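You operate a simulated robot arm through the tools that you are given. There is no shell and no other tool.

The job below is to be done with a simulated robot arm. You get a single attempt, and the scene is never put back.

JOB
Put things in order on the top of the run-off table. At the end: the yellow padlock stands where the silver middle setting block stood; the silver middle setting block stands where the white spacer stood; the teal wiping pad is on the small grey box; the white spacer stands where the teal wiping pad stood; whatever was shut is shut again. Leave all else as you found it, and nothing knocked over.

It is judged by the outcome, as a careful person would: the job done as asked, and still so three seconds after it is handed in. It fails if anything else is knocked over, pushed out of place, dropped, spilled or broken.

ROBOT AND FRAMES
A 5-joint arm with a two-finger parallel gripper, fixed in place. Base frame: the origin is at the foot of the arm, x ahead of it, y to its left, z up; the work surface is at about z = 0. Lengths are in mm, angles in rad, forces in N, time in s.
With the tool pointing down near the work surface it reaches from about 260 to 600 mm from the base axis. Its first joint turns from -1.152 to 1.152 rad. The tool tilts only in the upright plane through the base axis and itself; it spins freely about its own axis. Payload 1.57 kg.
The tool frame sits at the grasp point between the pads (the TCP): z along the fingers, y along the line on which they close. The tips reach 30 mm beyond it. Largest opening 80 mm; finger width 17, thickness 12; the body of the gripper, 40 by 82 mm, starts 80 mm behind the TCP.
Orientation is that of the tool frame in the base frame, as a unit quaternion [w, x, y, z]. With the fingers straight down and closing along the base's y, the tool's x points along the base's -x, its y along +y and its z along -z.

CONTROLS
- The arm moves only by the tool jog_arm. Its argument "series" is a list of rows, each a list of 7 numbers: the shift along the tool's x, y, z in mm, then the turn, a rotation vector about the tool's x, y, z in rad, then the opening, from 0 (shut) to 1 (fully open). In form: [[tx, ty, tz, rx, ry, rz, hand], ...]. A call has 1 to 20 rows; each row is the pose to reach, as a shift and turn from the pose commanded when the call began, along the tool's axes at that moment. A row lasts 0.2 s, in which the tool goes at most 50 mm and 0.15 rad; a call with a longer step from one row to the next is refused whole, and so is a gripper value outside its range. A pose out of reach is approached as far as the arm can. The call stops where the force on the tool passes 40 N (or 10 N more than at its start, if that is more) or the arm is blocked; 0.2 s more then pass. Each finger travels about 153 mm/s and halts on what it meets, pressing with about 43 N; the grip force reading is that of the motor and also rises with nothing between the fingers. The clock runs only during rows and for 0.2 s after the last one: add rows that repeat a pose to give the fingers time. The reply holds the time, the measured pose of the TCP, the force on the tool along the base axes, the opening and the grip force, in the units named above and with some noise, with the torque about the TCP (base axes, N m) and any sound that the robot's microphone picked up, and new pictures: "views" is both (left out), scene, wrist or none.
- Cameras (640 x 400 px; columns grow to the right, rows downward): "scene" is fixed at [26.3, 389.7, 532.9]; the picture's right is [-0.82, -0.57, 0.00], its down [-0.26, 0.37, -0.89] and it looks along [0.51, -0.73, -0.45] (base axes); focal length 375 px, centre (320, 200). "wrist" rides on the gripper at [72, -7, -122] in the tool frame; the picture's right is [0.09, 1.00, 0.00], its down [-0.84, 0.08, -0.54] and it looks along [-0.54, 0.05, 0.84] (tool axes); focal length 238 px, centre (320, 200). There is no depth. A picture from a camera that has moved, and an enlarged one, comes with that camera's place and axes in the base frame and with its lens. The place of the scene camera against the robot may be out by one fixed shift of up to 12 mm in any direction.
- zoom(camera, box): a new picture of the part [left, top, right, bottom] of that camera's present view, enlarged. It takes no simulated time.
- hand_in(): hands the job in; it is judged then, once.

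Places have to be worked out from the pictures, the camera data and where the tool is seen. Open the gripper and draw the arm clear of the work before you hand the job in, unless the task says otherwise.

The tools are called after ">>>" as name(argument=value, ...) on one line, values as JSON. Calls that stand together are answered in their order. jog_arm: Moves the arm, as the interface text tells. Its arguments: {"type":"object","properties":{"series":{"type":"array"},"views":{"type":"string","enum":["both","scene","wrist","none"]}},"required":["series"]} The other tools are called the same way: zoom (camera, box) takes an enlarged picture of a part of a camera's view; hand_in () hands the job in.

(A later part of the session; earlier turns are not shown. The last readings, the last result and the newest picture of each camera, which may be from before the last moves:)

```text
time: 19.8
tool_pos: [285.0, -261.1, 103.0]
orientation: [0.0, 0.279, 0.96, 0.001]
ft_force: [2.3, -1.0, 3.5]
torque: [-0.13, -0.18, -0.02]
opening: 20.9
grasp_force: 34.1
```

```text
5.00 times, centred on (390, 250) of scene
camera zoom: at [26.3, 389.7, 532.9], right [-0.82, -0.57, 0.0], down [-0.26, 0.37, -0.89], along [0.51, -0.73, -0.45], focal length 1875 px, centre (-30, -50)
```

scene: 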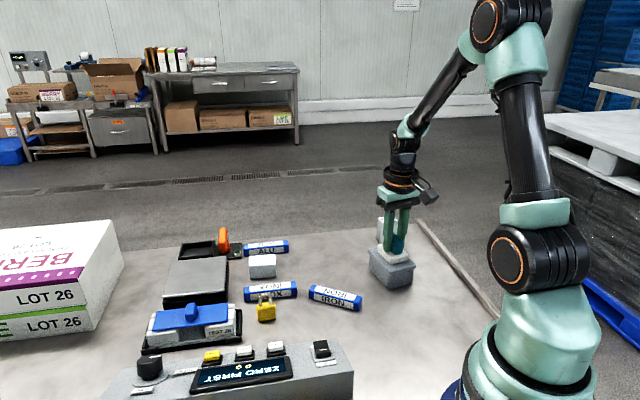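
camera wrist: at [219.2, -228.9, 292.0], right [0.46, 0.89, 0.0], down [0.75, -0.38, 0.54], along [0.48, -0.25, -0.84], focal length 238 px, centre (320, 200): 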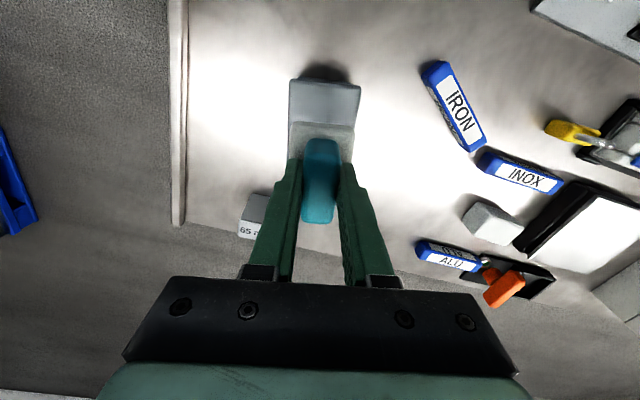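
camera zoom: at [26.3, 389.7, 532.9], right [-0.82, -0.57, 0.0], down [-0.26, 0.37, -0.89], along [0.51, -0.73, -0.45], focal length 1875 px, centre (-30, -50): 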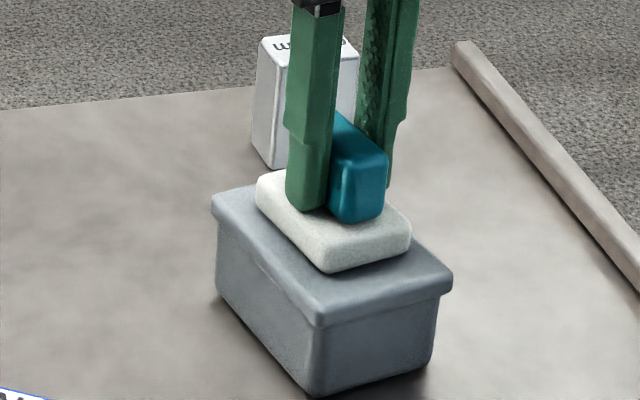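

Force is down to 3.5 N, so the pad is resting on the lid. I'll open the fingers and rise straight up.

>>> jog_arm(series=[[0, 0, 0, 0, 0, 0, 0.35], [0, 0, 0, 0, 0, 0, 0.5], [0, 0, 0, 0, 0, 0, 0.6], [0, 0, 0, 0, 0, 0, 0.6], [0, 0, -10, 0, 0, 0, 0.6], [0, 0, -30, 0, 0, 0, 0.6], [0, 0, -60, 0, 0, 0, 0.8], [0, 0, -95, 0, 0, 0, 1], [0, 0, -97, 0, 0, 0, 1]], views="both")

>>> zoom(camera="scene", box=[350, 210, 430, 290])

>>> zoom(camera="wrist", box=[250, 60, 410, 200])

```text
time: 21.8
tool_pos: [284.0, -260.9, 201.5]
orientation: [-0.001, 0.279, 0.96, 0.0]
ft_force: [0.9, 0.3, 0.4]
torque: [0.02, -0.01, 0.0]
opening: 79.8
grasp_force: 0.1
camera wrist: at [219.6, -229.2, 322.2], right [0.46, 0.89, 0.0], down [0.75, -0.38, 0.54], along [0.48, -0.25, -0.84], focal length 238 px, centre (320, 200)
```

scene: 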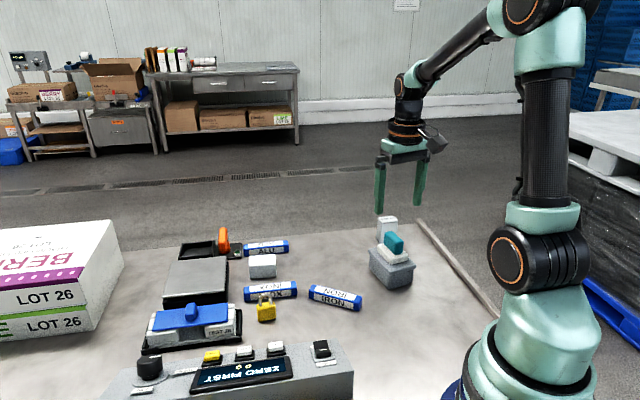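
wrist: 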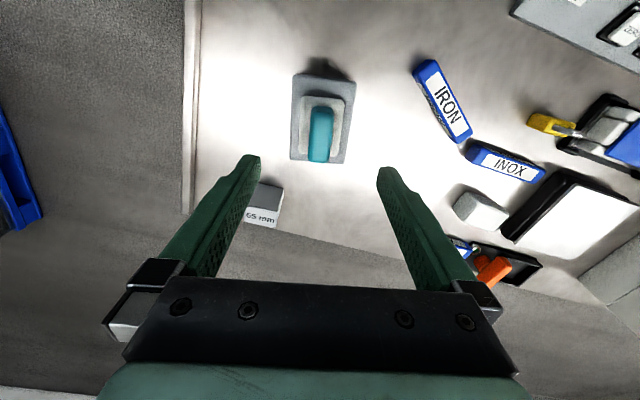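

```text
5.00 times, centred on (390, 250) of scene
camera zoom: at [26.3, 389.7, 532.9], right [-0.82, -0.57, 0.0], down [-0.26, 0.37, -0.89], along [0.51, -0.73, -0.45], focal length 1875 px, centre (-30, -50)
```

zoom: 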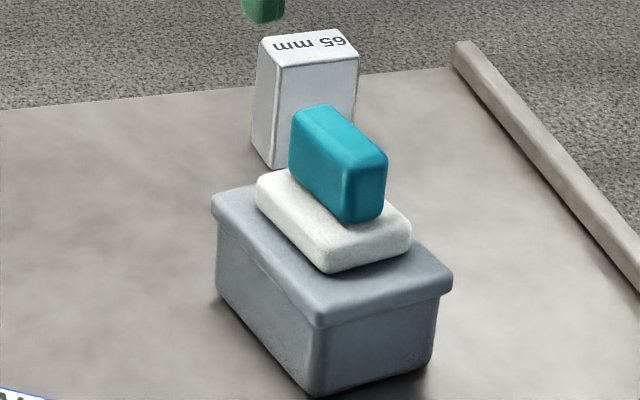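

```text
2.86 times, centred on (330, 130) of wrist
camera zoom: at [219.6, -229.2, 322.2], right [0.46, 0.89, 0.0], down [0.75, -0.38, 0.54], along [0.48, -0.25, -0.84], focal length 681 px, centre (291, 400)
```

zoom: 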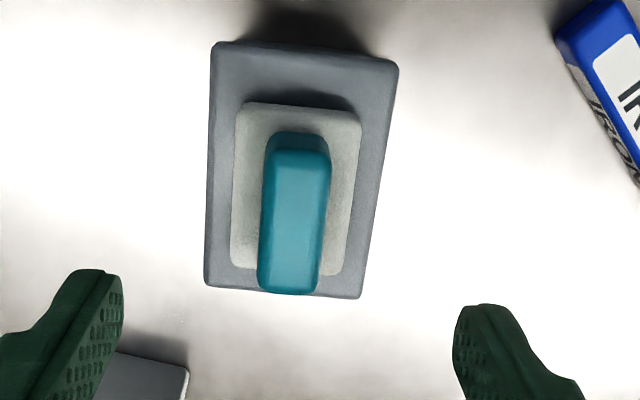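

The pad sits squarely on the lid and nothing else moved. Next I'll go above the white spacer, turning to match its long axis, to measure it.

>>> jog_arm(series=[[-12.1, 25.6, 0, 0, 0, -0.1282, 1], [-24.2, 51.2, 0, 0, 0, -0.2564, 1], [-36.4, 76.7, 0, 0, 0, -0.3846, 1], [-48.5, 102.3, 0, 0, 0, -0.5128, 1], [-60.6, 127.9, 0, 0, 0, -0.641, 1], [-72.7, 153.5, 0, 0, 0, -0.7692, 1], [-84.8, 179.1, 0, 0, 0, -0.8974, 1], [-97, 204.6, 0, 0, 0, -1.0256, 1], [-109.1, 230.2, 20, 0, 0, -1.1538, 1], [-121.2, 255.8, 40, 0, 0, -1.282, 1], [-121.2, 255.8, 40, 0, 0, -1.282, 1], [-121.2, 255.8, 40, 0, 0, -1.282, 1]], views="both")

>>> zoom(camera="wrist", box=[250, 70, 390, 180])

```text
time: 24.4
tool_pos: [522.9, -108.8, 158.9]
orientation: [0.0, -0.351, 0.936, 0.001]
ft_force: [-0.3, 1.2, 0.4]
torque: [-0.01, -0.01, 0.03]
opening: 80.0
grasp_force: 0.2
camera wrist: at [473.4, -162.2, 281.0], right [-0.72, 0.69, 0.0], down [0.58, 0.61, 0.54], along [0.37, 0.39, -0.84], focal length 238 px, centre (320, 200)
```

scene: 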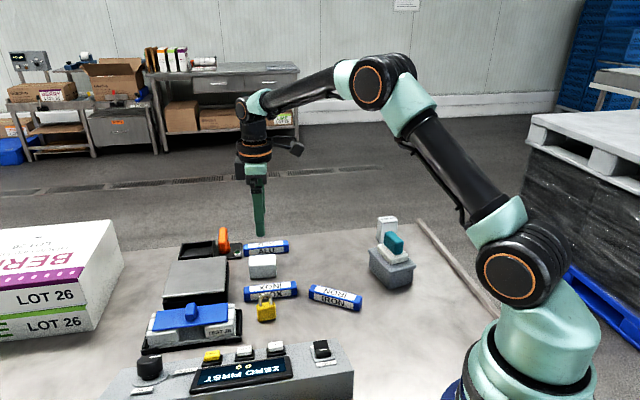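
wrist: 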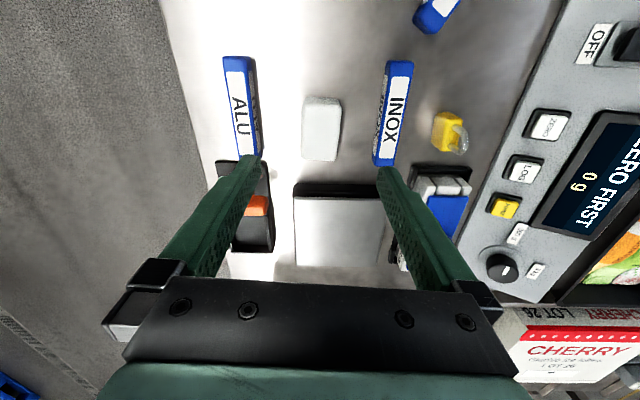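

```text
3.64 times, centred on (320, 125) of wrist
camera zoom: at [473.4, -162.2, 281.0], right [-0.72, 0.69, 0.0], down [0.58, 0.61, 0.54], along [0.37, 0.39, -0.84], focal length 867 px, centre (320, 473)
```

zoom: 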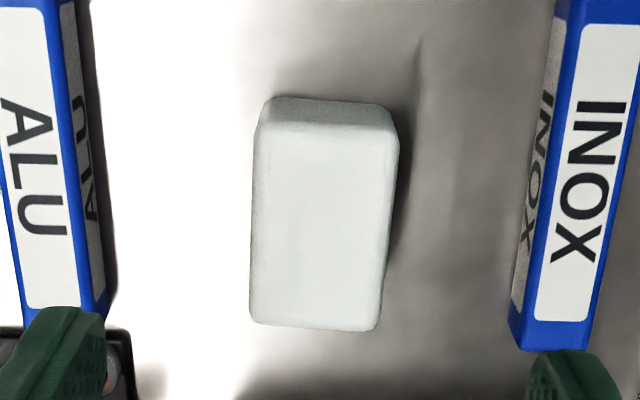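

The spacer's top is about 57×40 mm, centred near (526.5,-106), with ALU and INOX clear by ~70 mm either side of the axis. I'll descend around it with the fingers partly opened to 64 mm.

>>> jog_arm(series=[[-2, 0.1, 25, 0, 0, -0.015, 0.8], [-4, 0.2, 50, 0, 0, -0.03, 0.8], [-5, 0.2, 75, 0, 0, -0.032, 0.8], [-5, 0.2, 100, 0, 0, -0.032, 0.8], [-5, 0.2, 115, 0, 0, -0.032, 0.8], [-5, 0.2, 122, 0, 0, -0.032, 0.8], [-5, 0.2, 122, 0, 0, -0.032, 0.8]], views="both")

>>> zoom(camera="scene", box=[220, 230, 300, 290])

>>> zoom(camera="wrist", box=[230, 100, 410, 240])

```text
time: 26.0
tool_pos: [526.9, -107.0, 37.8]
orientation: [0.001, -0.366, 0.931, 0.0]
ft_force: [-0.1, 0.5, -0.5]
torque: [0.0, 0.01, 0.0]
opening: 64.0
grasp_force: 0.1
camera wrist: at [479.2, -161.2, 159.2], right [-0.75, 0.67, 0.0], down [0.56, 0.63, 0.54], along [0.36, 0.4, -0.84], focal length 238 px, centre (320, 200)
```

scene: 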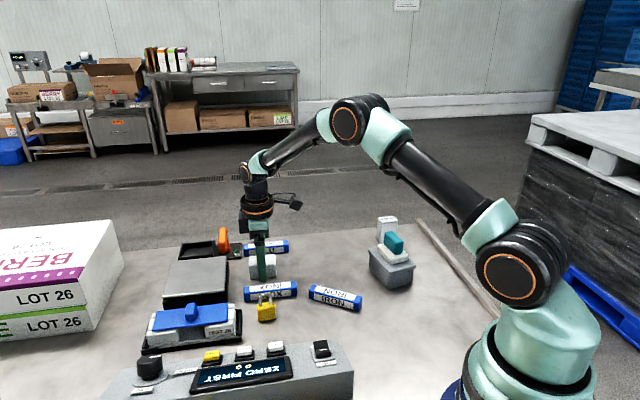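
wrist: 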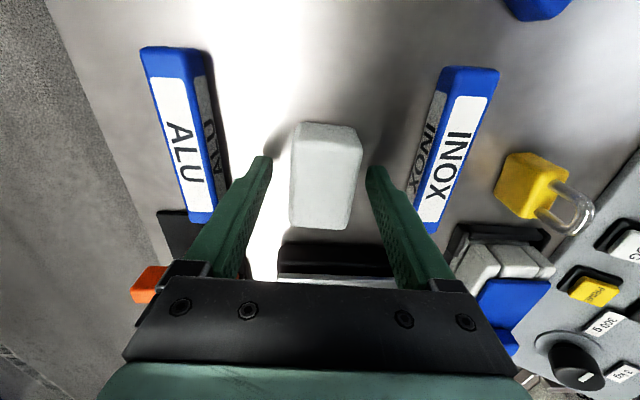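

```text
6.67 times, centred on (260, 260) of scene
camera zoom: at [26.3, 389.7, 532.9], right [-0.82, -0.57, 0.0], down [-0.26, 0.37, -0.89], along [0.51, -0.73, -0.45], focal length 2501 px, centre (720, -200)
```

zoom: 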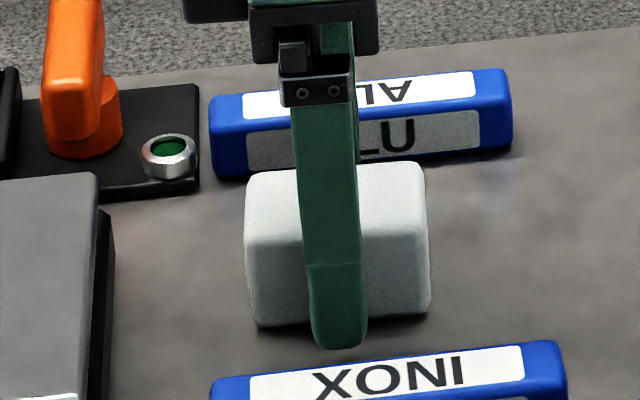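

```text
2.86 times, centred on (320, 170) of wrist
camera zoom: at [479.2, -161.2, 159.2], right [-0.75, 0.67, 0.0], down [0.56, 0.63, 0.54], along [0.36, 0.4, -0.84], focal length 681 px, centre (320, 286)
```

zoom: 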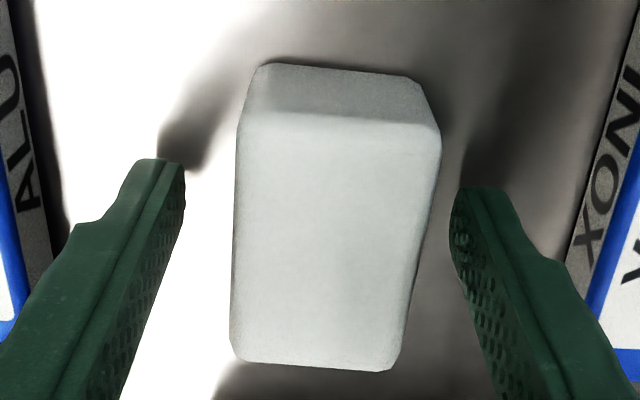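

Fingers straddle the spacer evenly, with no contact. Closing the gripper now.

>>> jog_arm(series=[[0, 0, 0, 0, 0, 0, 0.6], [0, 0, 0, 0, 0, 0, 0.45], [0, 0, 0, 0, 0, 0, 0.2], [0, 0, 0, 0, 0, 0, 0], [0, 0, 0, 0, 0, 0, 0]], views="wrist")

```text
time: 27.2
tool_pos: [526.4, -107.5, 37.6]
orientation: [0.0, -0.365, 0.931, 0.0]
ft_force: [-0.3, 0.1, -0.2]
torque: [0.0, -0.01, 0.03]
opening: 39.1
grasp_force: 43.6
camera wrist: at [479.2, -161.1, 159.3], right [-0.75, 0.67, 0.0], down [0.56, 0.63, 0.54], along [0.36, 0.4, -0.84], focal length 238 px, centre (320, 200)
```

wrist: 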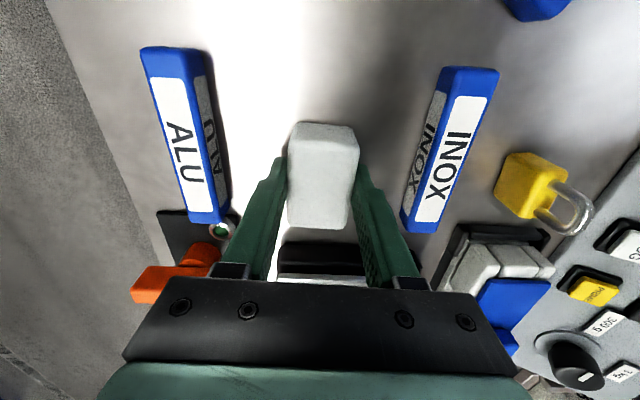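

Spacer gripped (39 mm, 44 N). I'll lift it, carry it over to the spot the teal pad left (454,-264), and stop about 12 mm above the table.

>>> jog_arm(series=[[0, 0, -8, 0, 0, 0, 0], [0, 0, -30, 0, 0, 0, 0], [0, 0, -65, 0, 0, 0, 0], [0, 0, -95, 0, 0, 0, 0], [0, 0, -100, 0, 0, 0, 0], [20, -8, -100, 0, 0, 0.006, 0], [50, -20, -100, 0, 0, 0.015, 0], [85, -34, -100, 0, 0, 0.025, 0], [120, -48, -100, 0, 0, 0.036, 0], [150, -60.5, -100, 0, 0, 0.045, 0], [161.3, -65.1, -100, 0, 0, 0.049, 0], [161.3, -65.1, -80, 0, 0, 0.049, 0], [161.3, -65.1, -50, 0, 0, 0.049, 0], [161.3, -65.1, -25, 0, 0, 0.049, 0], [161.3, -65.1, -12, 0, 0, 0.049, 0], [161.3, -65.1, -12, 0, 0, 0.049, 0]], views="both")

>>> zoom(camera="scene", box=[290, 210, 370, 260])

>>> zoom(camera="wrist", box=[230, 100, 410, 240])

```text
time: 30.6
tool_pos: [453.9, -264.9, 49.7]
orientation: [0.0, -0.343, 0.939, -0.001]
ft_force: [0.5, 0.2, -1.5]
torque: [0.0, 0.0, 0.01]
opening: 39.0
grasp_force: 42.7
camera wrist: at [402.9, -316.2, 171.0], right [-0.71, 0.7, 0.0], down [0.59, 0.6, 0.54], along [0.38, 0.39, -0.84], focal length 238 px, centre (320, 200)
```

scene: 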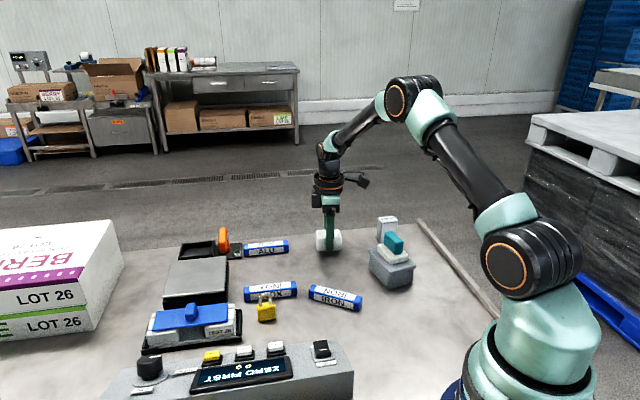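
wrist: 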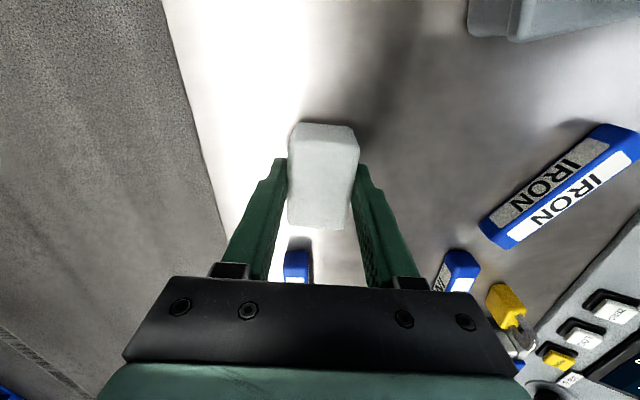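

```text
8.00 times, centred on (330, 235) of scene
camera zoom: at [26.3, 389.7, 532.9], right [-0.82, -0.57, 0.0], down [-0.26, 0.37, -0.89], along [0.51, -0.73, -0.45], focal length 3001 px, centre (240, -80)
```

zoom: 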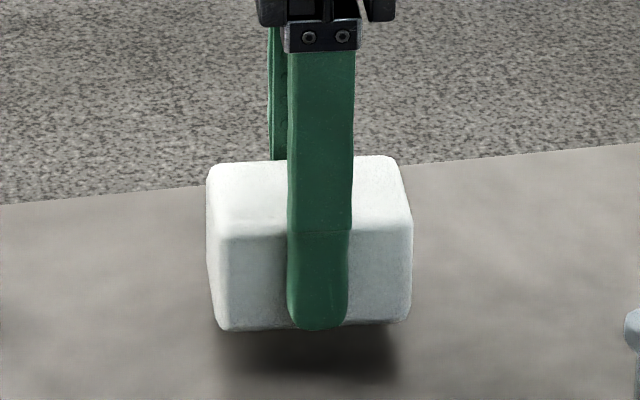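

```text
2.86 times, centred on (320, 170) of wrist
camera zoom: at [402.9, -316.2, 171.0], right [-0.71, 0.7, 0.0], down [0.59, 0.6, 0.54], along [0.38, 0.39, -0.84], focal length 681 px, centre (320, 286)
```

zoom: 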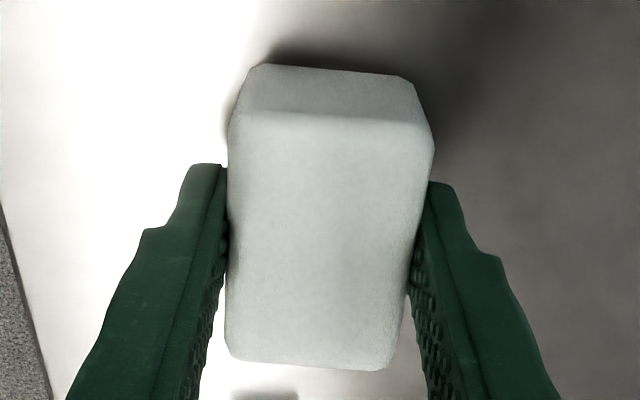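

Held level over the right place. I'll lower the last ~12 mm gently and check force.

>>> jog_arm(series=[[0, 0, 5, 0, 0, 0, 0], [0, 0, 9, 0, 0, 0, 0], [0, 0, 10.5, 0, 0, 0, 0], [0, 0, 11.5, 0, 0, 0, 0], [0, 0, 11.5, 0, 0, 0, 0]], views="scene")

>>> zoom(camera="scene", box=[290, 210, 370, 260])

```text
time: 31.8
tool_pos: [453.3, -262.6, 39.7]
orientation: [0.0, -0.343, 0.939, 0.0]
ft_force: [0.7, -0.2, -0.5]
torque: [0.03, -0.02, 0.03]
opening: 38.8
grasp_force: 43.0
```

scene: 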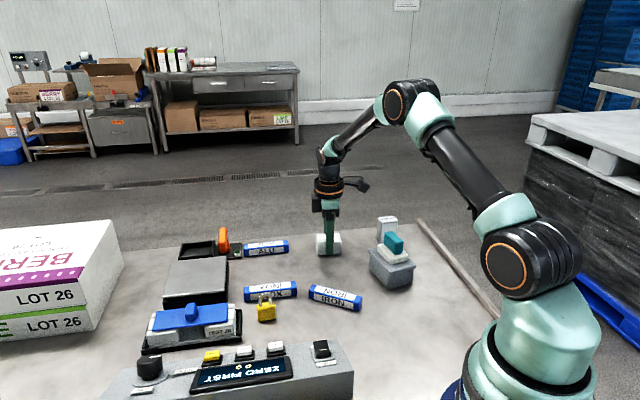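

```text
8.00 times, centred on (330, 235) of scene
camera zoom: at [26.3, 389.7, 532.9], right [-0.82, -0.57, 0.0], down [-0.26, 0.37, -0.89], along [0.51, -0.73, -0.45], focal length 3001 px, centre (240, -80)
```

zoom: 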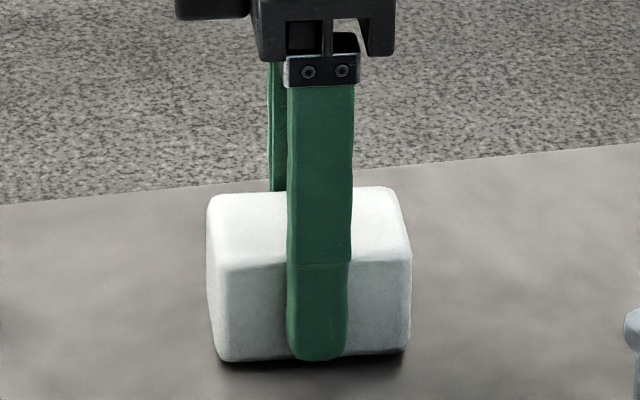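

>>> jog_arm(series=[[0, 0, 0.7, 0, 0, 0, 0], [0, 0, 1.2, 0, 0, 0, 0]], views="none")

```text
time: 32.4
tool_pos: [454.4, -264.2, 37.4]
orientation: [0.0, -0.342, 0.94, -0.001]
ft_force: [-0.8, 0.6, 1.8]
torque: [0.05, 0.05, -0.01]
opening: 38.8
grasp_force: 43.4
```

A slight 1.8 N upward force shows it has just touched down. I'll open and rise straight up.

>>> jog_arm(series=[[0, 0, 0, 0, 0, 0, 0.55], [0, 0, 0, 0, 0, 0, 0.7], [0, 0, 0, 0, 0, 0, 0.8], [0, 0, 0, 0, 0, 0, 0.8], [0, 0, -10, 0, 0, 0, 0.8], [0, 0, -35, 0, 0, 0, 0.8], [0, 0, -75, 0, 0, 0, 0.9], [0, 0, -115, 0, 0, 0, 1], [0, 0, -122, 0, 0, 0, 1], [0, 0, -122, 0, 0, 0, 1]], views="both")

>>> zoom(camera="scene", box=[290, 210, 370, 260])

>>> zoom(camera="wrist", box=[250, 70, 390, 180])

```text
time: 34.6
tool_pos: [452.2, -264.3, 160.4]
orientation: [0.0, -0.343, 0.939, 0.0]
ft_force: [0.1, -0.7, -0.6]
torque: [0.02, -0.02, 0.01]
opening: 80.1
grasp_force: 0.0
camera wrist: at [402.1, -315.8, 282.1], right [-0.71, 0.7, 0.0], down [0.59, 0.6, 0.54], along [0.38, 0.39, -0.84], focal length 238 px, centre (320, 200)
```

scene: 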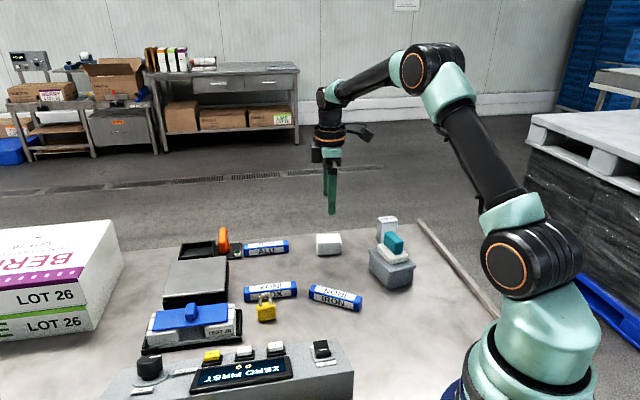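
wrist: 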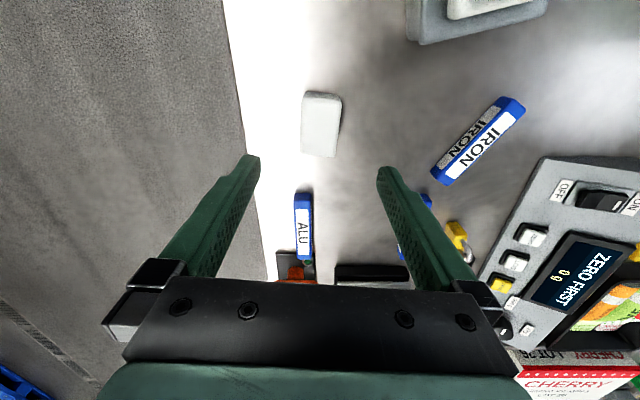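

```text
8.00 times, centred on (330, 235) of scene
camera zoom: at [26.3, 389.7, 532.9], right [-0.82, -0.57, 0.0], down [-0.26, 0.37, -0.89], along [0.51, -0.73, -0.45], focal length 3001 px, centre (240, -80)
```

zoom: 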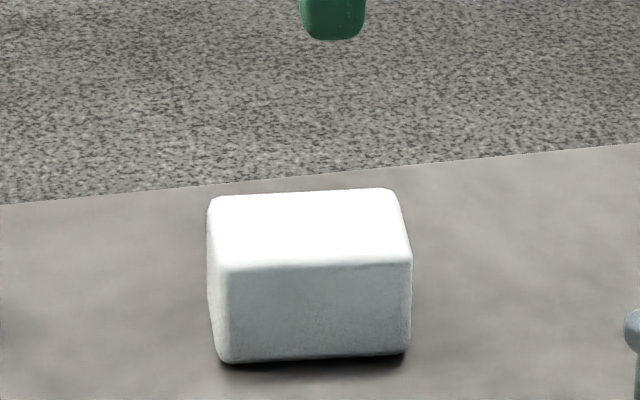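

```text
3.64 times, centred on (320, 125) of wrist
camera zoom: at [402.1, -315.8, 282.1], right [-0.71, 0.7, 0.0], down [0.59, 0.6, 0.54], along [0.38, 0.39, -0.84], focal length 867 px, centre (320, 473)
```

zoom: 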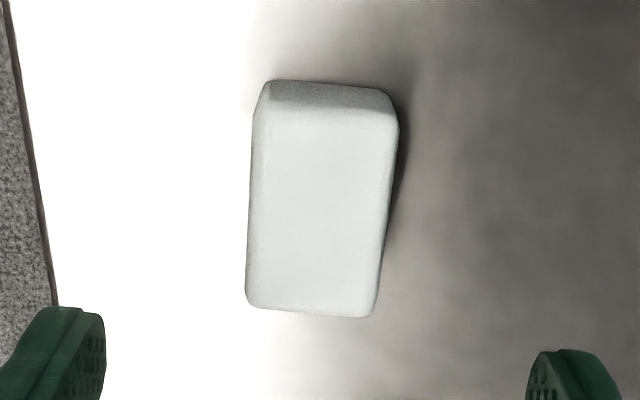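

The spacer sits where the pad was (within about 1–3 mm). Now I'll move above the 65 mm silver block near (354,-387) to measure it.

>>> jog_arm(series=[[20, -4, -15, 0, 0, -0.01, 1], [50, -10, -30, 0, 0, -0.025, 1], [85, -17, -30, 0, 0, -0.042, 1], [120, -24, -30, 0, 0, -0.06, 1], [145, -28.5, -30, 0, 0, -0.073, 1], [154.7, -30.5, -30, 0, 0, -0.078, 1], [154.7, -30.5, -30, 0, 0, -0.078, 1], [154.7, -30.5, -30, 0, 0, -0.078, 1]], views="both")

>>> zoom(camera="wrist", box=[260, 80, 380, 180])

```text
time: 36.4
tool_pos: [354.1, -387.9, 190.4]
orientation: [0.001, -0.38, 0.925, -0.001]
ft_force: [-0.3, -0.7, 0.6]
torque: [0.0, 0.01, 0.0]
opening: 80.3
grasp_force: 0.1
camera wrist: at [307.9, -442.8, 311.0], right [-0.76, 0.64, 0.0], down [0.54, 0.64, 0.54], along [0.35, 0.41, -0.84], focal length 238 px, centre (320, 200)
```

scene: 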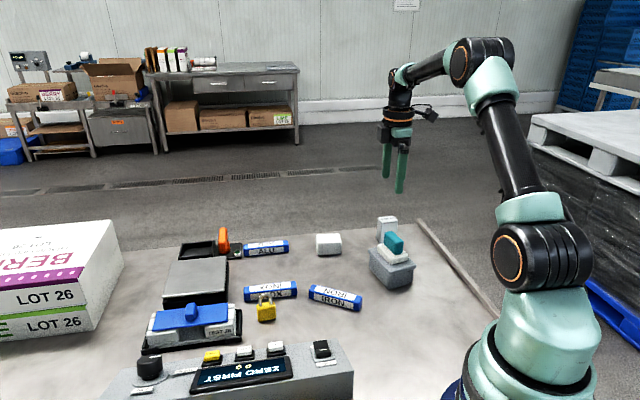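
wrist: 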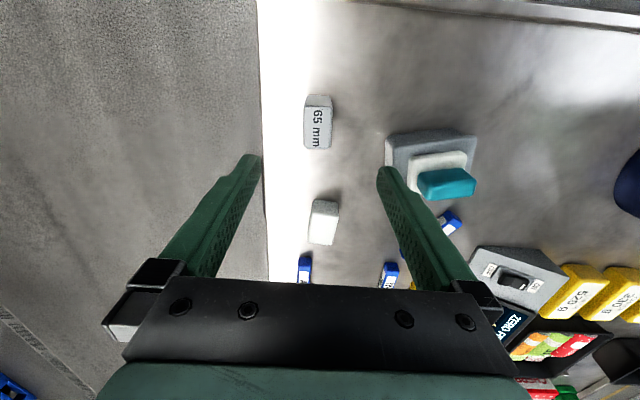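

```text
4.00 times, centred on (320, 130) of wrist
camera zoom: at [307.9, -442.8, 311.0], right [-0.76, 0.64, 0.0], down [0.54, 0.64, 0.54], along [0.35, 0.41, -0.84], focal length 953 px, centre (320, 480)
```

zoom: 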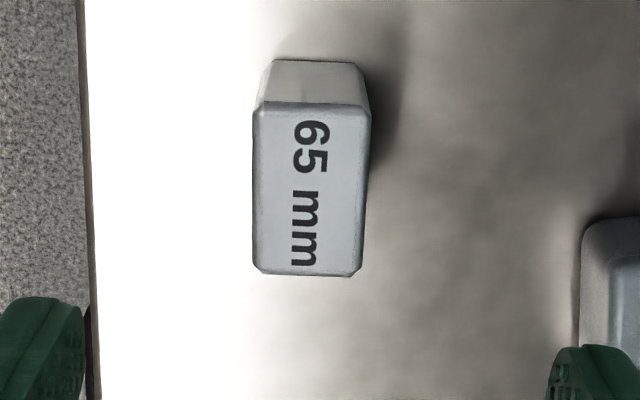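

The block top is about 43×28 mm centred near (355.5,-390.5). I'll align and descend to just above it, then check from the picture before going around it.

>>> jog_arm(series=[[0.7, -1.6, 25, 0, 0, -0.025, 0.7], [1.4, -3.2, 50, 0, 0, -0.05, 0.7], [1.4, -3.2, 75, 0, 0, -0.05, 0.7], [1.4, -3.2, 84, 0, 0, -0.05, 0.7], [1.4, -3.2, 84, 0, 0, -0.05, 0.7]], views="both")

>>> zoom(camera="wrist", box=[250, 90, 390, 220])

```text
time: 37.6
tool_pos: [355.9, -391.6, 105.1]
orientation: [0.001, -0.402, 0.915, 0.0]
ft_force: [0.0, 0.3, -0.4]
torque: [0.0, -0.01, -0.01]
opening: 56.2
grasp_force: 0.1
camera wrist: at [312.3, -448.6, 227.4], right [-0.8, 0.61, 0.0], down [0.51, 0.67, 0.54], along [0.33, 0.43, -0.84], focal length 238 px, centre (320, 200)
```

scene: 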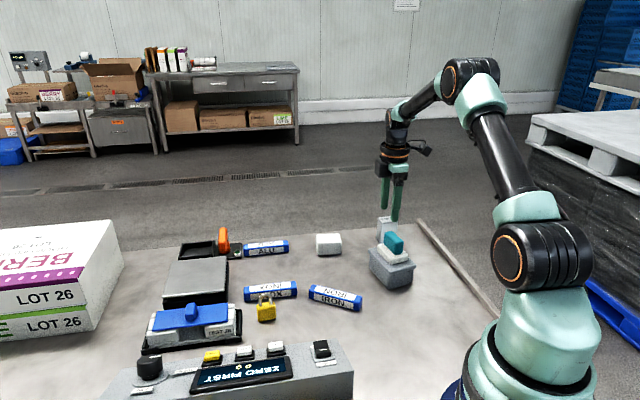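
wrist: 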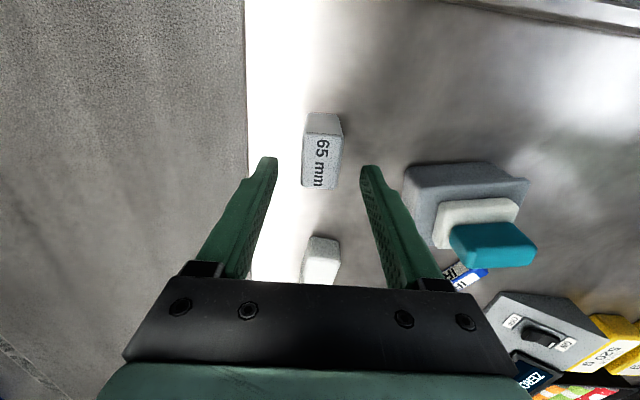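

```text
3.08 times, centred on (320, 155) of wrist
camera zoom: at [312.3, -448.6, 227.4], right [-0.8, 0.61, 0.0], down [0.51, 0.67, 0.54], along [0.33, 0.43, -0.84], focal length 733 px, centre (320, 338)
```

zoom: 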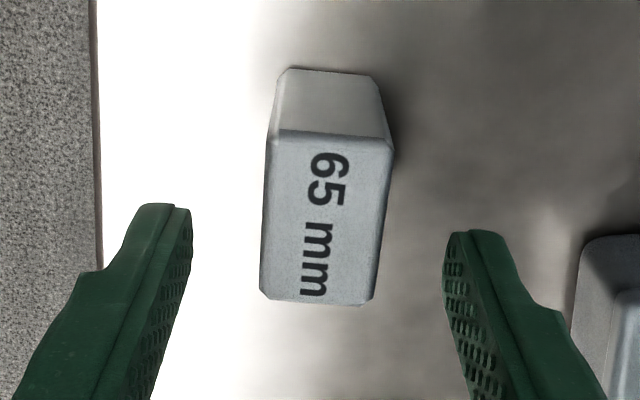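

The block is centred and aligned between the fingers (offset <1 mm). I'll lower around it to TCP z≈42 and close.

>>> jog_arm(series=[[0.5, 0.2, 20, 0, 0, 0, 0.7], [0.5, 0.2, 40, 0, 0, 0, 0.7], [0.5, 0.2, 55, 0, 0, 0, 0.7], [0.5, 0.2, 63, 0, 0, 0, 0.7], [0.5, 0.2, 63, 0, 0, 0, 0.7], [0.5, 0.2, 63, 0, 0, 0, 0.5], [0.5, 0.2, 63, 0, 0, 0, 0.3], [0.5, 0.2, 63, 0, 0, 0, 0], [0.5, 0.2, 63, 0, 0, 0, 0], [0.5, 0.2, 63, 0, 0, 0, 0]], views="both")

>>> zoom(camera="scene", box=[350, 200, 430, 290])

>>> zoom(camera="wrist", box=[230, 100, 410, 240])

```text
time: 39.8
tool_pos: [355.4, -391.1, 44.4]
orientation: [0.0, -0.402, 0.916, 0.0]
ft_force: [-0.6, -0.7, -0.6]
torque: [0.0, -0.03, 0.04]
opening: 29.3
grasp_force: 39.2
camera wrist: at [311.3, -448.7, 164.7], right [-0.8, 0.61, 0.0], down [0.51, 0.67, 0.54], along [0.33, 0.43, -0.84], focal length 238 px, centre (320, 200)
```

scene: 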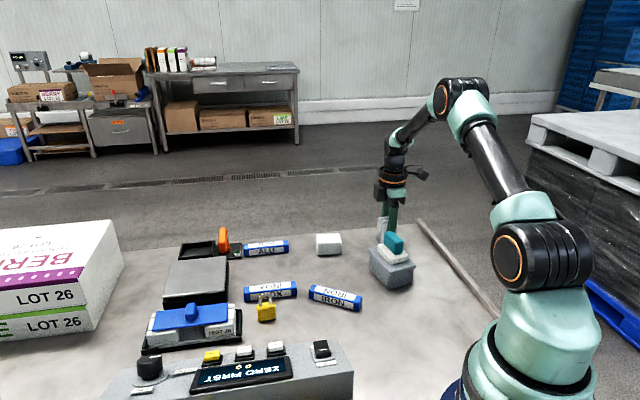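
wrist: 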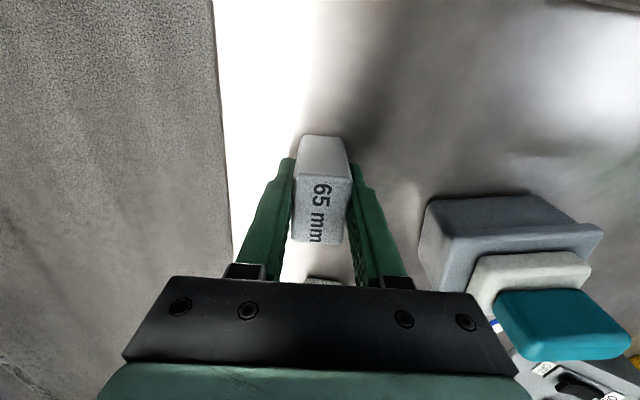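

```text
4.44 times, centred on (390, 245) of scene
camera zoom: at [26.3, 389.7, 532.9], right [-0.82, -0.57, 0.0], down [-0.26, 0.37, -0.89], along [0.51, -0.73, -0.45], focal length 1667 px, centre (9, 0)
```

zoom: 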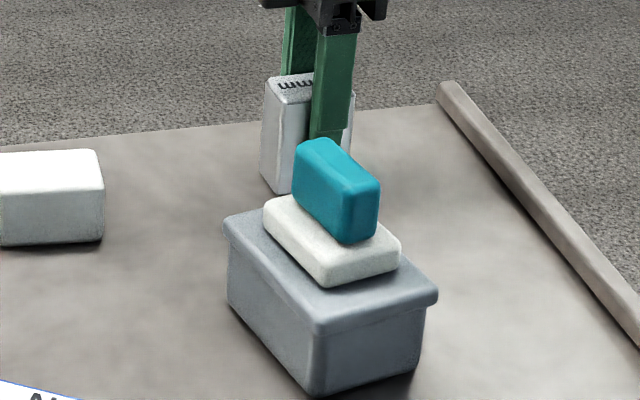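

```text
2.86 times, centred on (320, 170) of wrist
camera zoom: at [311.3, -448.7, 164.7], right [-0.8, 0.61, 0.0], down [0.51, 0.67, 0.54], along [0.33, 0.43, -0.84], focal length 681 px, centre (320, 286)
```

zoom: 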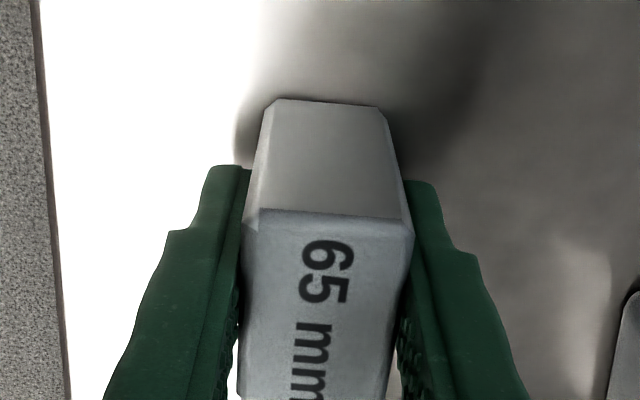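

Block gripped (29 mm, 39 N). I'll lift it 90 mm and carry it over to the old spacer spot (527.5,-106.3), keeping it high above the spacer and wands.

>>> jog_arm(series=[[0, 0, -8, 0, 0, 0, 0], [0, 0, -30, 0, 0, 0, 0], [0, 0, -60, 0, 0, 0, 0], [0, 0, -85, 0, 0, 0, 0], [0, 0, -90, 0, 0, 0, 0], [-10, 2, -90, 0, 0, 0.002, 0], [-35, 7, -90, 0, 0, 0.008, 0], [-65, 13, -90, 0, 0, 0.016, 0], [-97, 19.5, -90, 0, 0, 0.024, 0], [-130, 26, -90, 0, 0, 0.032, 0], [-163, 32.7, -90, 0, 0, 0.04, 0], [-196, 39.3, -90, 0, 0, 0.048, 0], [-229, 46, -90, 0, 0, 0.056, 0], [-262, 52.6, -90, 0, 0, 0.064, 0], [-291, 58.4, -90, 0, 0, 0.07, 0], [-314, 63, -90, 0, 0, 0.076, 0], [-326.5, 65.5, -90, 0, 0, 0.079, 0], [-326.5, 65.5, -90, 0, 0, 0.079, 0], [-326.5, 65.5, -90, 0, 0, 0.079, 0]], views="both")

>>> zoom(camera="scene", box=[210, 200, 310, 300])

>>> zoom(camera="wrist", box=[200, 60, 440, 240])

```text
time: 43.8
tool_pos: [527.8, -106.8, 132.1]
orientation: [0.0, -0.365, 0.931, 0.0]
ft_force: [0.1, -0.4, -2.5]
torque: [-0.02, -0.02, -0.02]
opening: 29.7
grasp_force: 38.9
camera wrist: at [479.8, -159.6, 253.5], right [-0.75, 0.67, 0.0], down [0.56, 0.63, 0.54], along [0.36, 0.4, -0.84], focal length 238 px, centre (320, 200)
```

scene: 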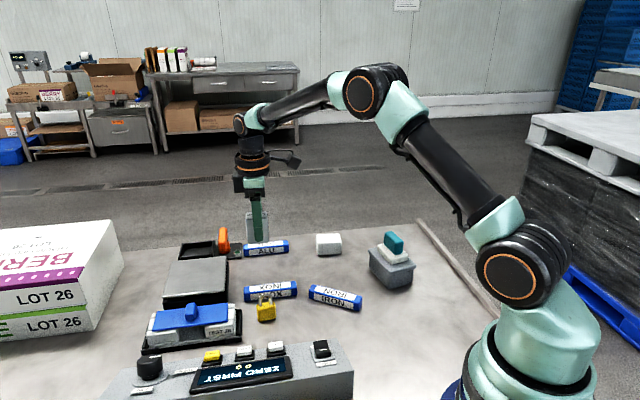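
wrist: 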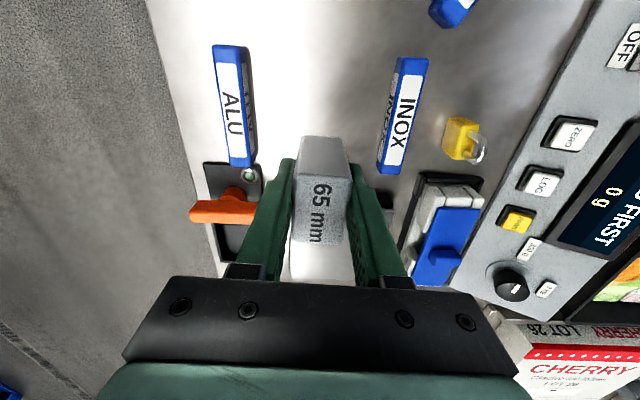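

```text
4.00 times, centred on (260, 250) of scene
camera zoom: at [26.3, 389.7, 532.9], right [-0.82, -0.57, 0.0], down [-0.26, 0.37, -0.89], along [0.51, -0.73, -0.45], focal length 1500 px, centre (560, 0)
```

zoom: 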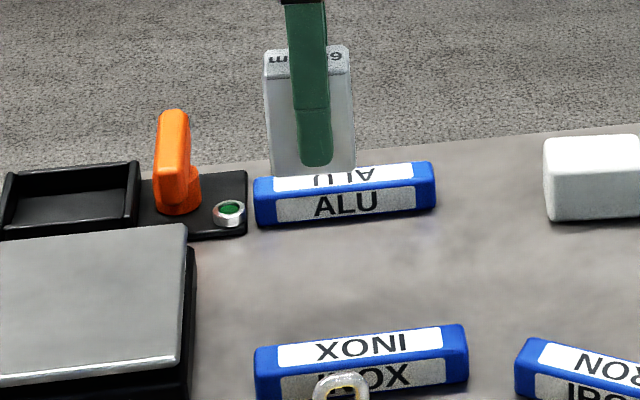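

```text
2.22 times, centred on (320, 150) of wrist
camera zoom: at [479.8, -159.6, 253.5], right [-0.75, 0.67, 0.0], down [0.56, 0.63, 0.54], along [0.36, 0.4, -0.84], focal length 530 px, centre (320, 311)
```

zoom: 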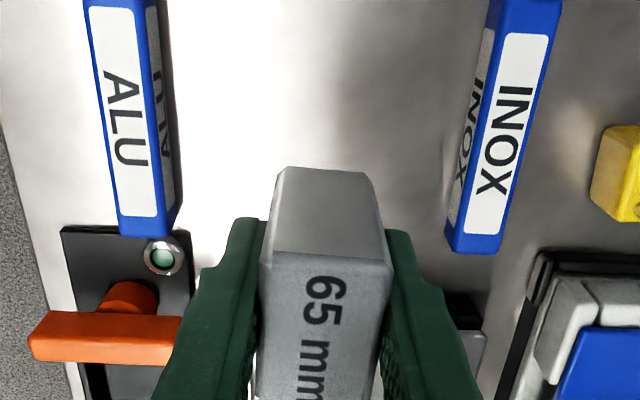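

Positioned over the old spacer spot. I'll lower to about 8 mm above the table and look.

>>> jog_arm(series=[[0, 0, 25, 0, 0, 0, 0], [0, 0, 50, 0, 0, 0, 0], [0, 0, 70, 0, 0, 0, 0], [0, 0, 80, 0, 0, 0, 0], [0, 0, 83, 0, 0, 0, 0], [0, 0, 83, 0, 0, 0, 0]], views="scene")

>>> zoom(camera="scene", box=[210, 220, 310, 300])

```text
time: 45.2
tool_pos: [527.4, -104.5, 48.8]
orientation: [-0.001, -0.366, 0.93, 0.0]
ft_force: [-0.2, -0.3, -1.7]
torque: [0.02, -0.03, -0.01]
opening: 30.0
grasp_force: 39.3
```

scene: 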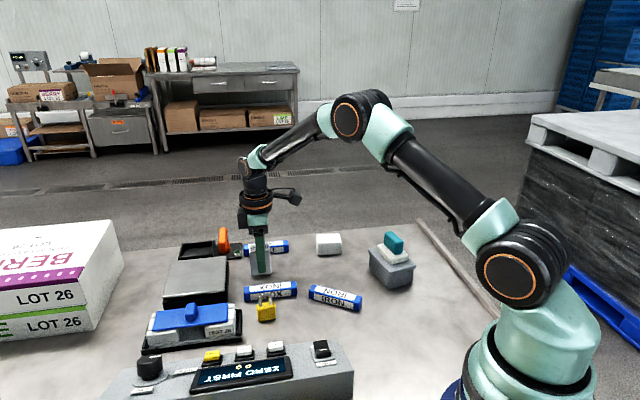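

```text
5.00 times, centred on (260, 260) of scene
camera zoom: at [26.3, 389.7, 532.9], right [-0.82, -0.57, 0.0], down [-0.26, 0.37, -0.89], along [0.51, -0.73, -0.45], focal length 1875 px, centre (620, -100)
```

zoom: 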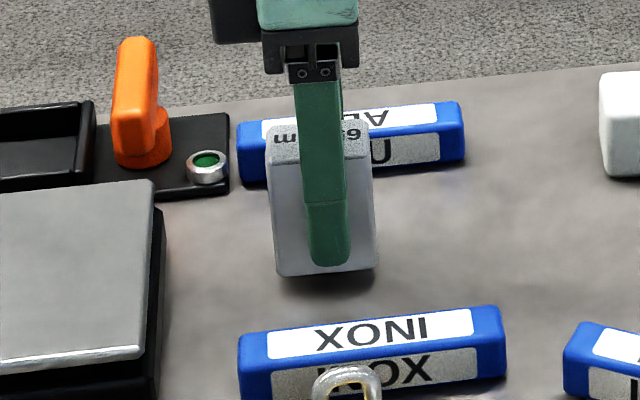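

Comparing with the first scene picture, the block is about 3 mm too far along the spacer's long axis. I'll shift it 3 mm back and lower to ~1 mm above the table.

>>> jog_arm(series=[[1.5, 0, 1, 0, 0, 0, 0], [3, 0, 3, 0, 0, 0, 0], [3, 0, 5, 0, 0, 0, 0], [3, 0, 6, 0, 0, 0, 0], [3, 0, 6, 0, 0, 0, 0]], views="scene")

>>> zoom(camera="scene", box=[236, 240, 300, 280])

```text
time: 46.4
tool_pos: [526.0, -108.6, 43.1]
orientation: [0.0, -0.366, 0.931, 0.0]
ft_force: [0.0, -0.4, -2.3]
torque: [-0.01, -0.05, -0.01]
opening: 29.6
grasp_force: 39.6
```

scene: 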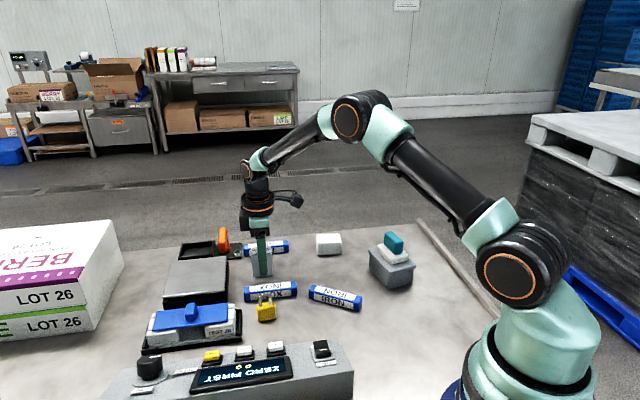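

```text
10.00 times, centred on (268, 260) of scene
camera zoom: at [26.3, 389.7, 532.9], right [-0.82, -0.57, 0.0], down [-0.26, 0.37, -0.89], along [0.51, -0.73, -0.45], focal length 3751 px, centre (840, -400)
```

zoom: 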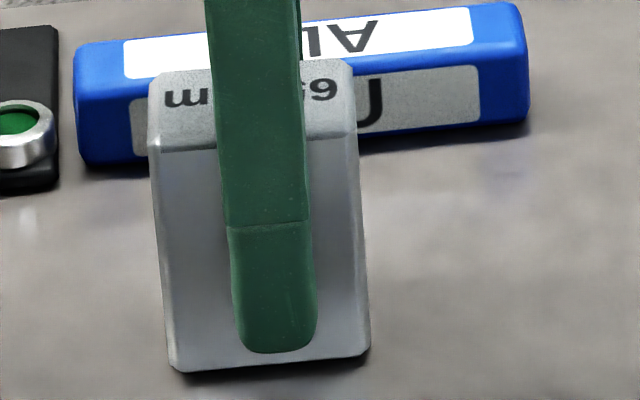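

Now the base lines up with where the spacer was. Lowering the last bit and checking force.

>>> jog_arm(series=[[0, 0, 0.6, 0, 0, 0, 0], [0, 0, 1.2, 0, 0, 0, 0]], views="none")

```text
time: 47.0
tool_pos: [525.7, -108.1, 43.1]
orientation: [0.001, -0.366, 0.931, 0.0]
ft_force: [-2.6, 0.3, 5.6]
torque: [0.02, 0.19, -0.03]
opening: 29.7
grasp_force: 39.1
```

The block is down (force now +5.6 N). I'll open the fingers and rise straight up clear of it.

>>> jog_arm(series=[[0, 0, 0, 0, 0, 0, 0.42], [0, 0, 0, 0, 0, 0, 0.55], [0, 0, 0, 0, 0, 0, 0.65], [0, 0, 0, 0, 0, 0, 0.65], [0, 0, -10, 0, 0, 0, 0.65], [0, 0, -35, 0, 0, 0, 0.65], [0, 0, -70, 0, 0, 0, 0.65], [0, 0, -110, 0, 0, 0, 0.8], [0, 0, -125, 0, 0, 0, 1], [0, 0, -125, 0, 0, 0, 1]], views="both")

>>> zoom(camera="scene", box=[236, 240, 300, 280])

>>> zoom(camera="wrist", box=[220, 70, 520, 230])

```text
time: 49.2
tool_pos: [525.7, -108.1, 168.1]
orientation: [0.0, -0.365, 0.931, 0.0]
ft_force: [-0.1, -0.4, 0.4]
torque: [0.03, -0.01, 0.03]
opening: 79.9
grasp_force: 0.1
camera wrist: at [477.3, -161.9, 289.4], right [-0.75, 0.67, 0.0], down [0.56, 0.63, 0.54], along [0.36, 0.4, -0.84], focal length 238 px, centre (320, 200)
```

scene: 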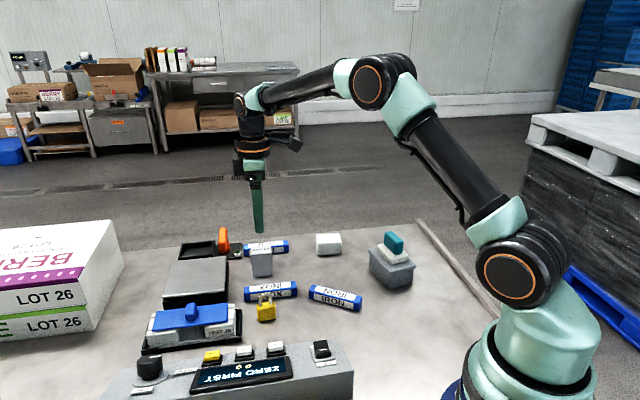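
wrist: 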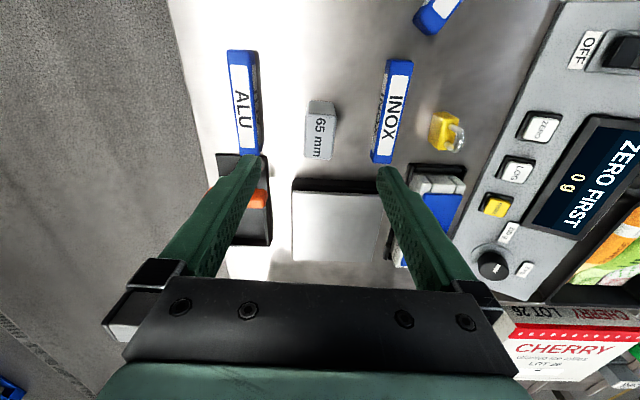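

```text
10.00 times, centred on (268, 260) of scene
camera zoom: at [26.3, 389.7, 532.9], right [-0.82, -0.57, 0.0], down [-0.26, 0.37, -0.89], along [0.51, -0.73, -0.45], focal length 3751 px, centre (840, -400)
```

zoom: 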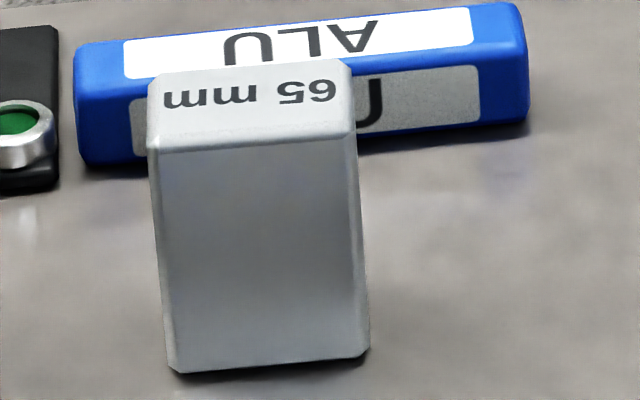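

```text
2.13 times, centred on (370, 150) of wrist
camera zoom: at [477.3, -161.9, 289.4], right [-0.75, 0.67, 0.0], down [0.56, 0.63, 0.54], along [0.36, 0.4, -0.84], focal length 508 px, centre (213, 307)
```

zoom: 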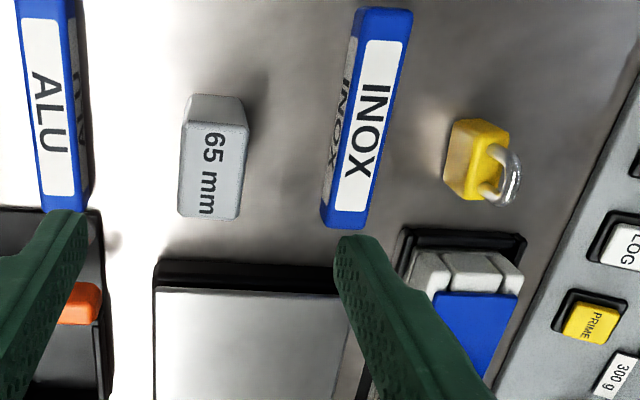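

The silver block stands cleanly on the spacer's old spot. Next I'll move above the padlock near (425,-6), turned to close across its thin dimension.

>>> jog_arm(series=[[0.5, 16, 0, 0, 0, -0.015, 1], [1.2, 42, 0, 0, 0, -0.04, 1], [2, 72, 0, 0, 0, -0.066, 1], [3, 102, 0, 0, 0, -0.094, 1], [3.7, 128, 0, 0, 0, -0.118, 1], [4.1, 142.8, 0, 0, 0, -0.131, 1], [4.1, 142.8, 0, 0, 0, -0.131, 1], [4.1, 142.8, 0, 0, 0, -0.131, 1]], views="both")

>>> zoom(camera="wrist", box=[250, 60, 410, 180])

>>> zoom(camera="scene", box=[236, 280, 300, 330])

```text
time: 51.0
tool_pos: [426.1, -6.0, 167.9]
orientation: [0.0, -0.426, 0.905, 0.0]
ft_force: [-0.1, -0.1, 0.4]
torque: [0.0, -0.02, -0.03]
opening: 80.1
grasp_force: 0.1
camera wrist: at [385.0, -65.9, 288.8], right [-0.83, 0.56, 0.0], down [0.47, 0.69, 0.54], along [0.31, 0.45, -0.84], focal length 238 px, centre (320, 200)
```

scene: 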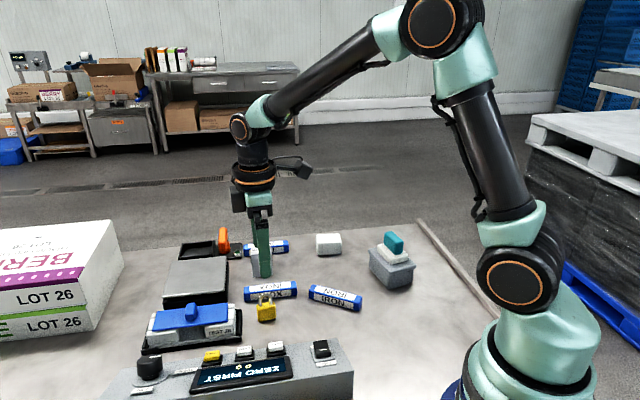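
wrist: 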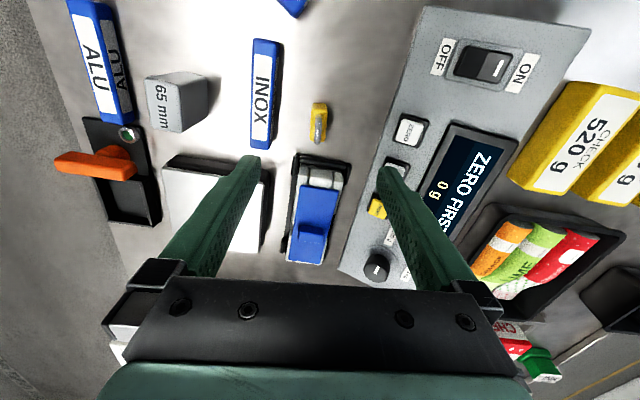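

```text
3.33 times, centred on (330, 120) of wrist
camera zoom: at [385.0, -65.9, 288.8], right [-0.83, 0.56, 0.0], down [0.47, 0.69, 0.54], along [0.31, 0.45, -0.84], focal length 794 px, centre (287, 467)
```

zoom: 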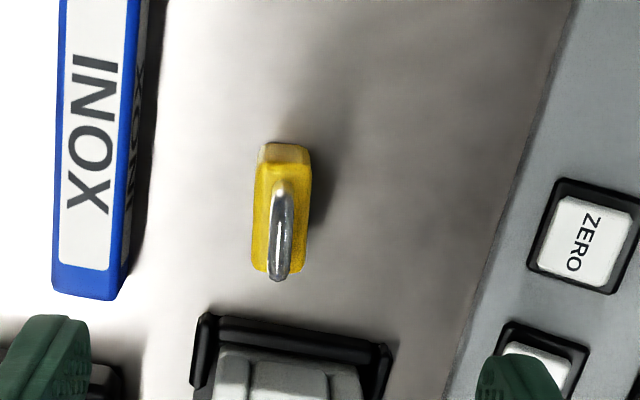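

```text
8.00 times, centred on (268, 305) of scene
camera zoom: at [26.3, 389.7, 532.9], right [-0.82, -0.57, 0.0], down [-0.26, 0.37, -0.89], along [0.51, -0.73, -0.45], focal length 3001 px, centre (736, -640)
```

zoom: 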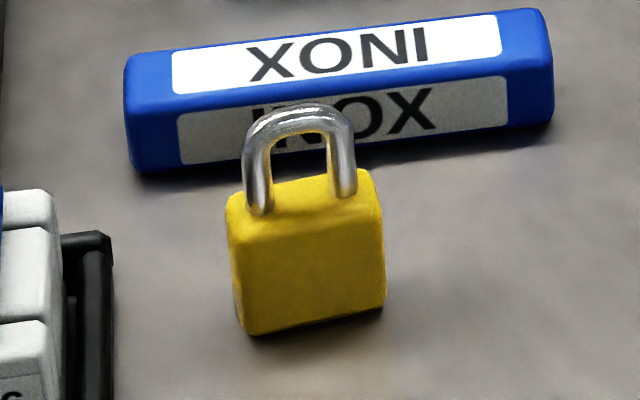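

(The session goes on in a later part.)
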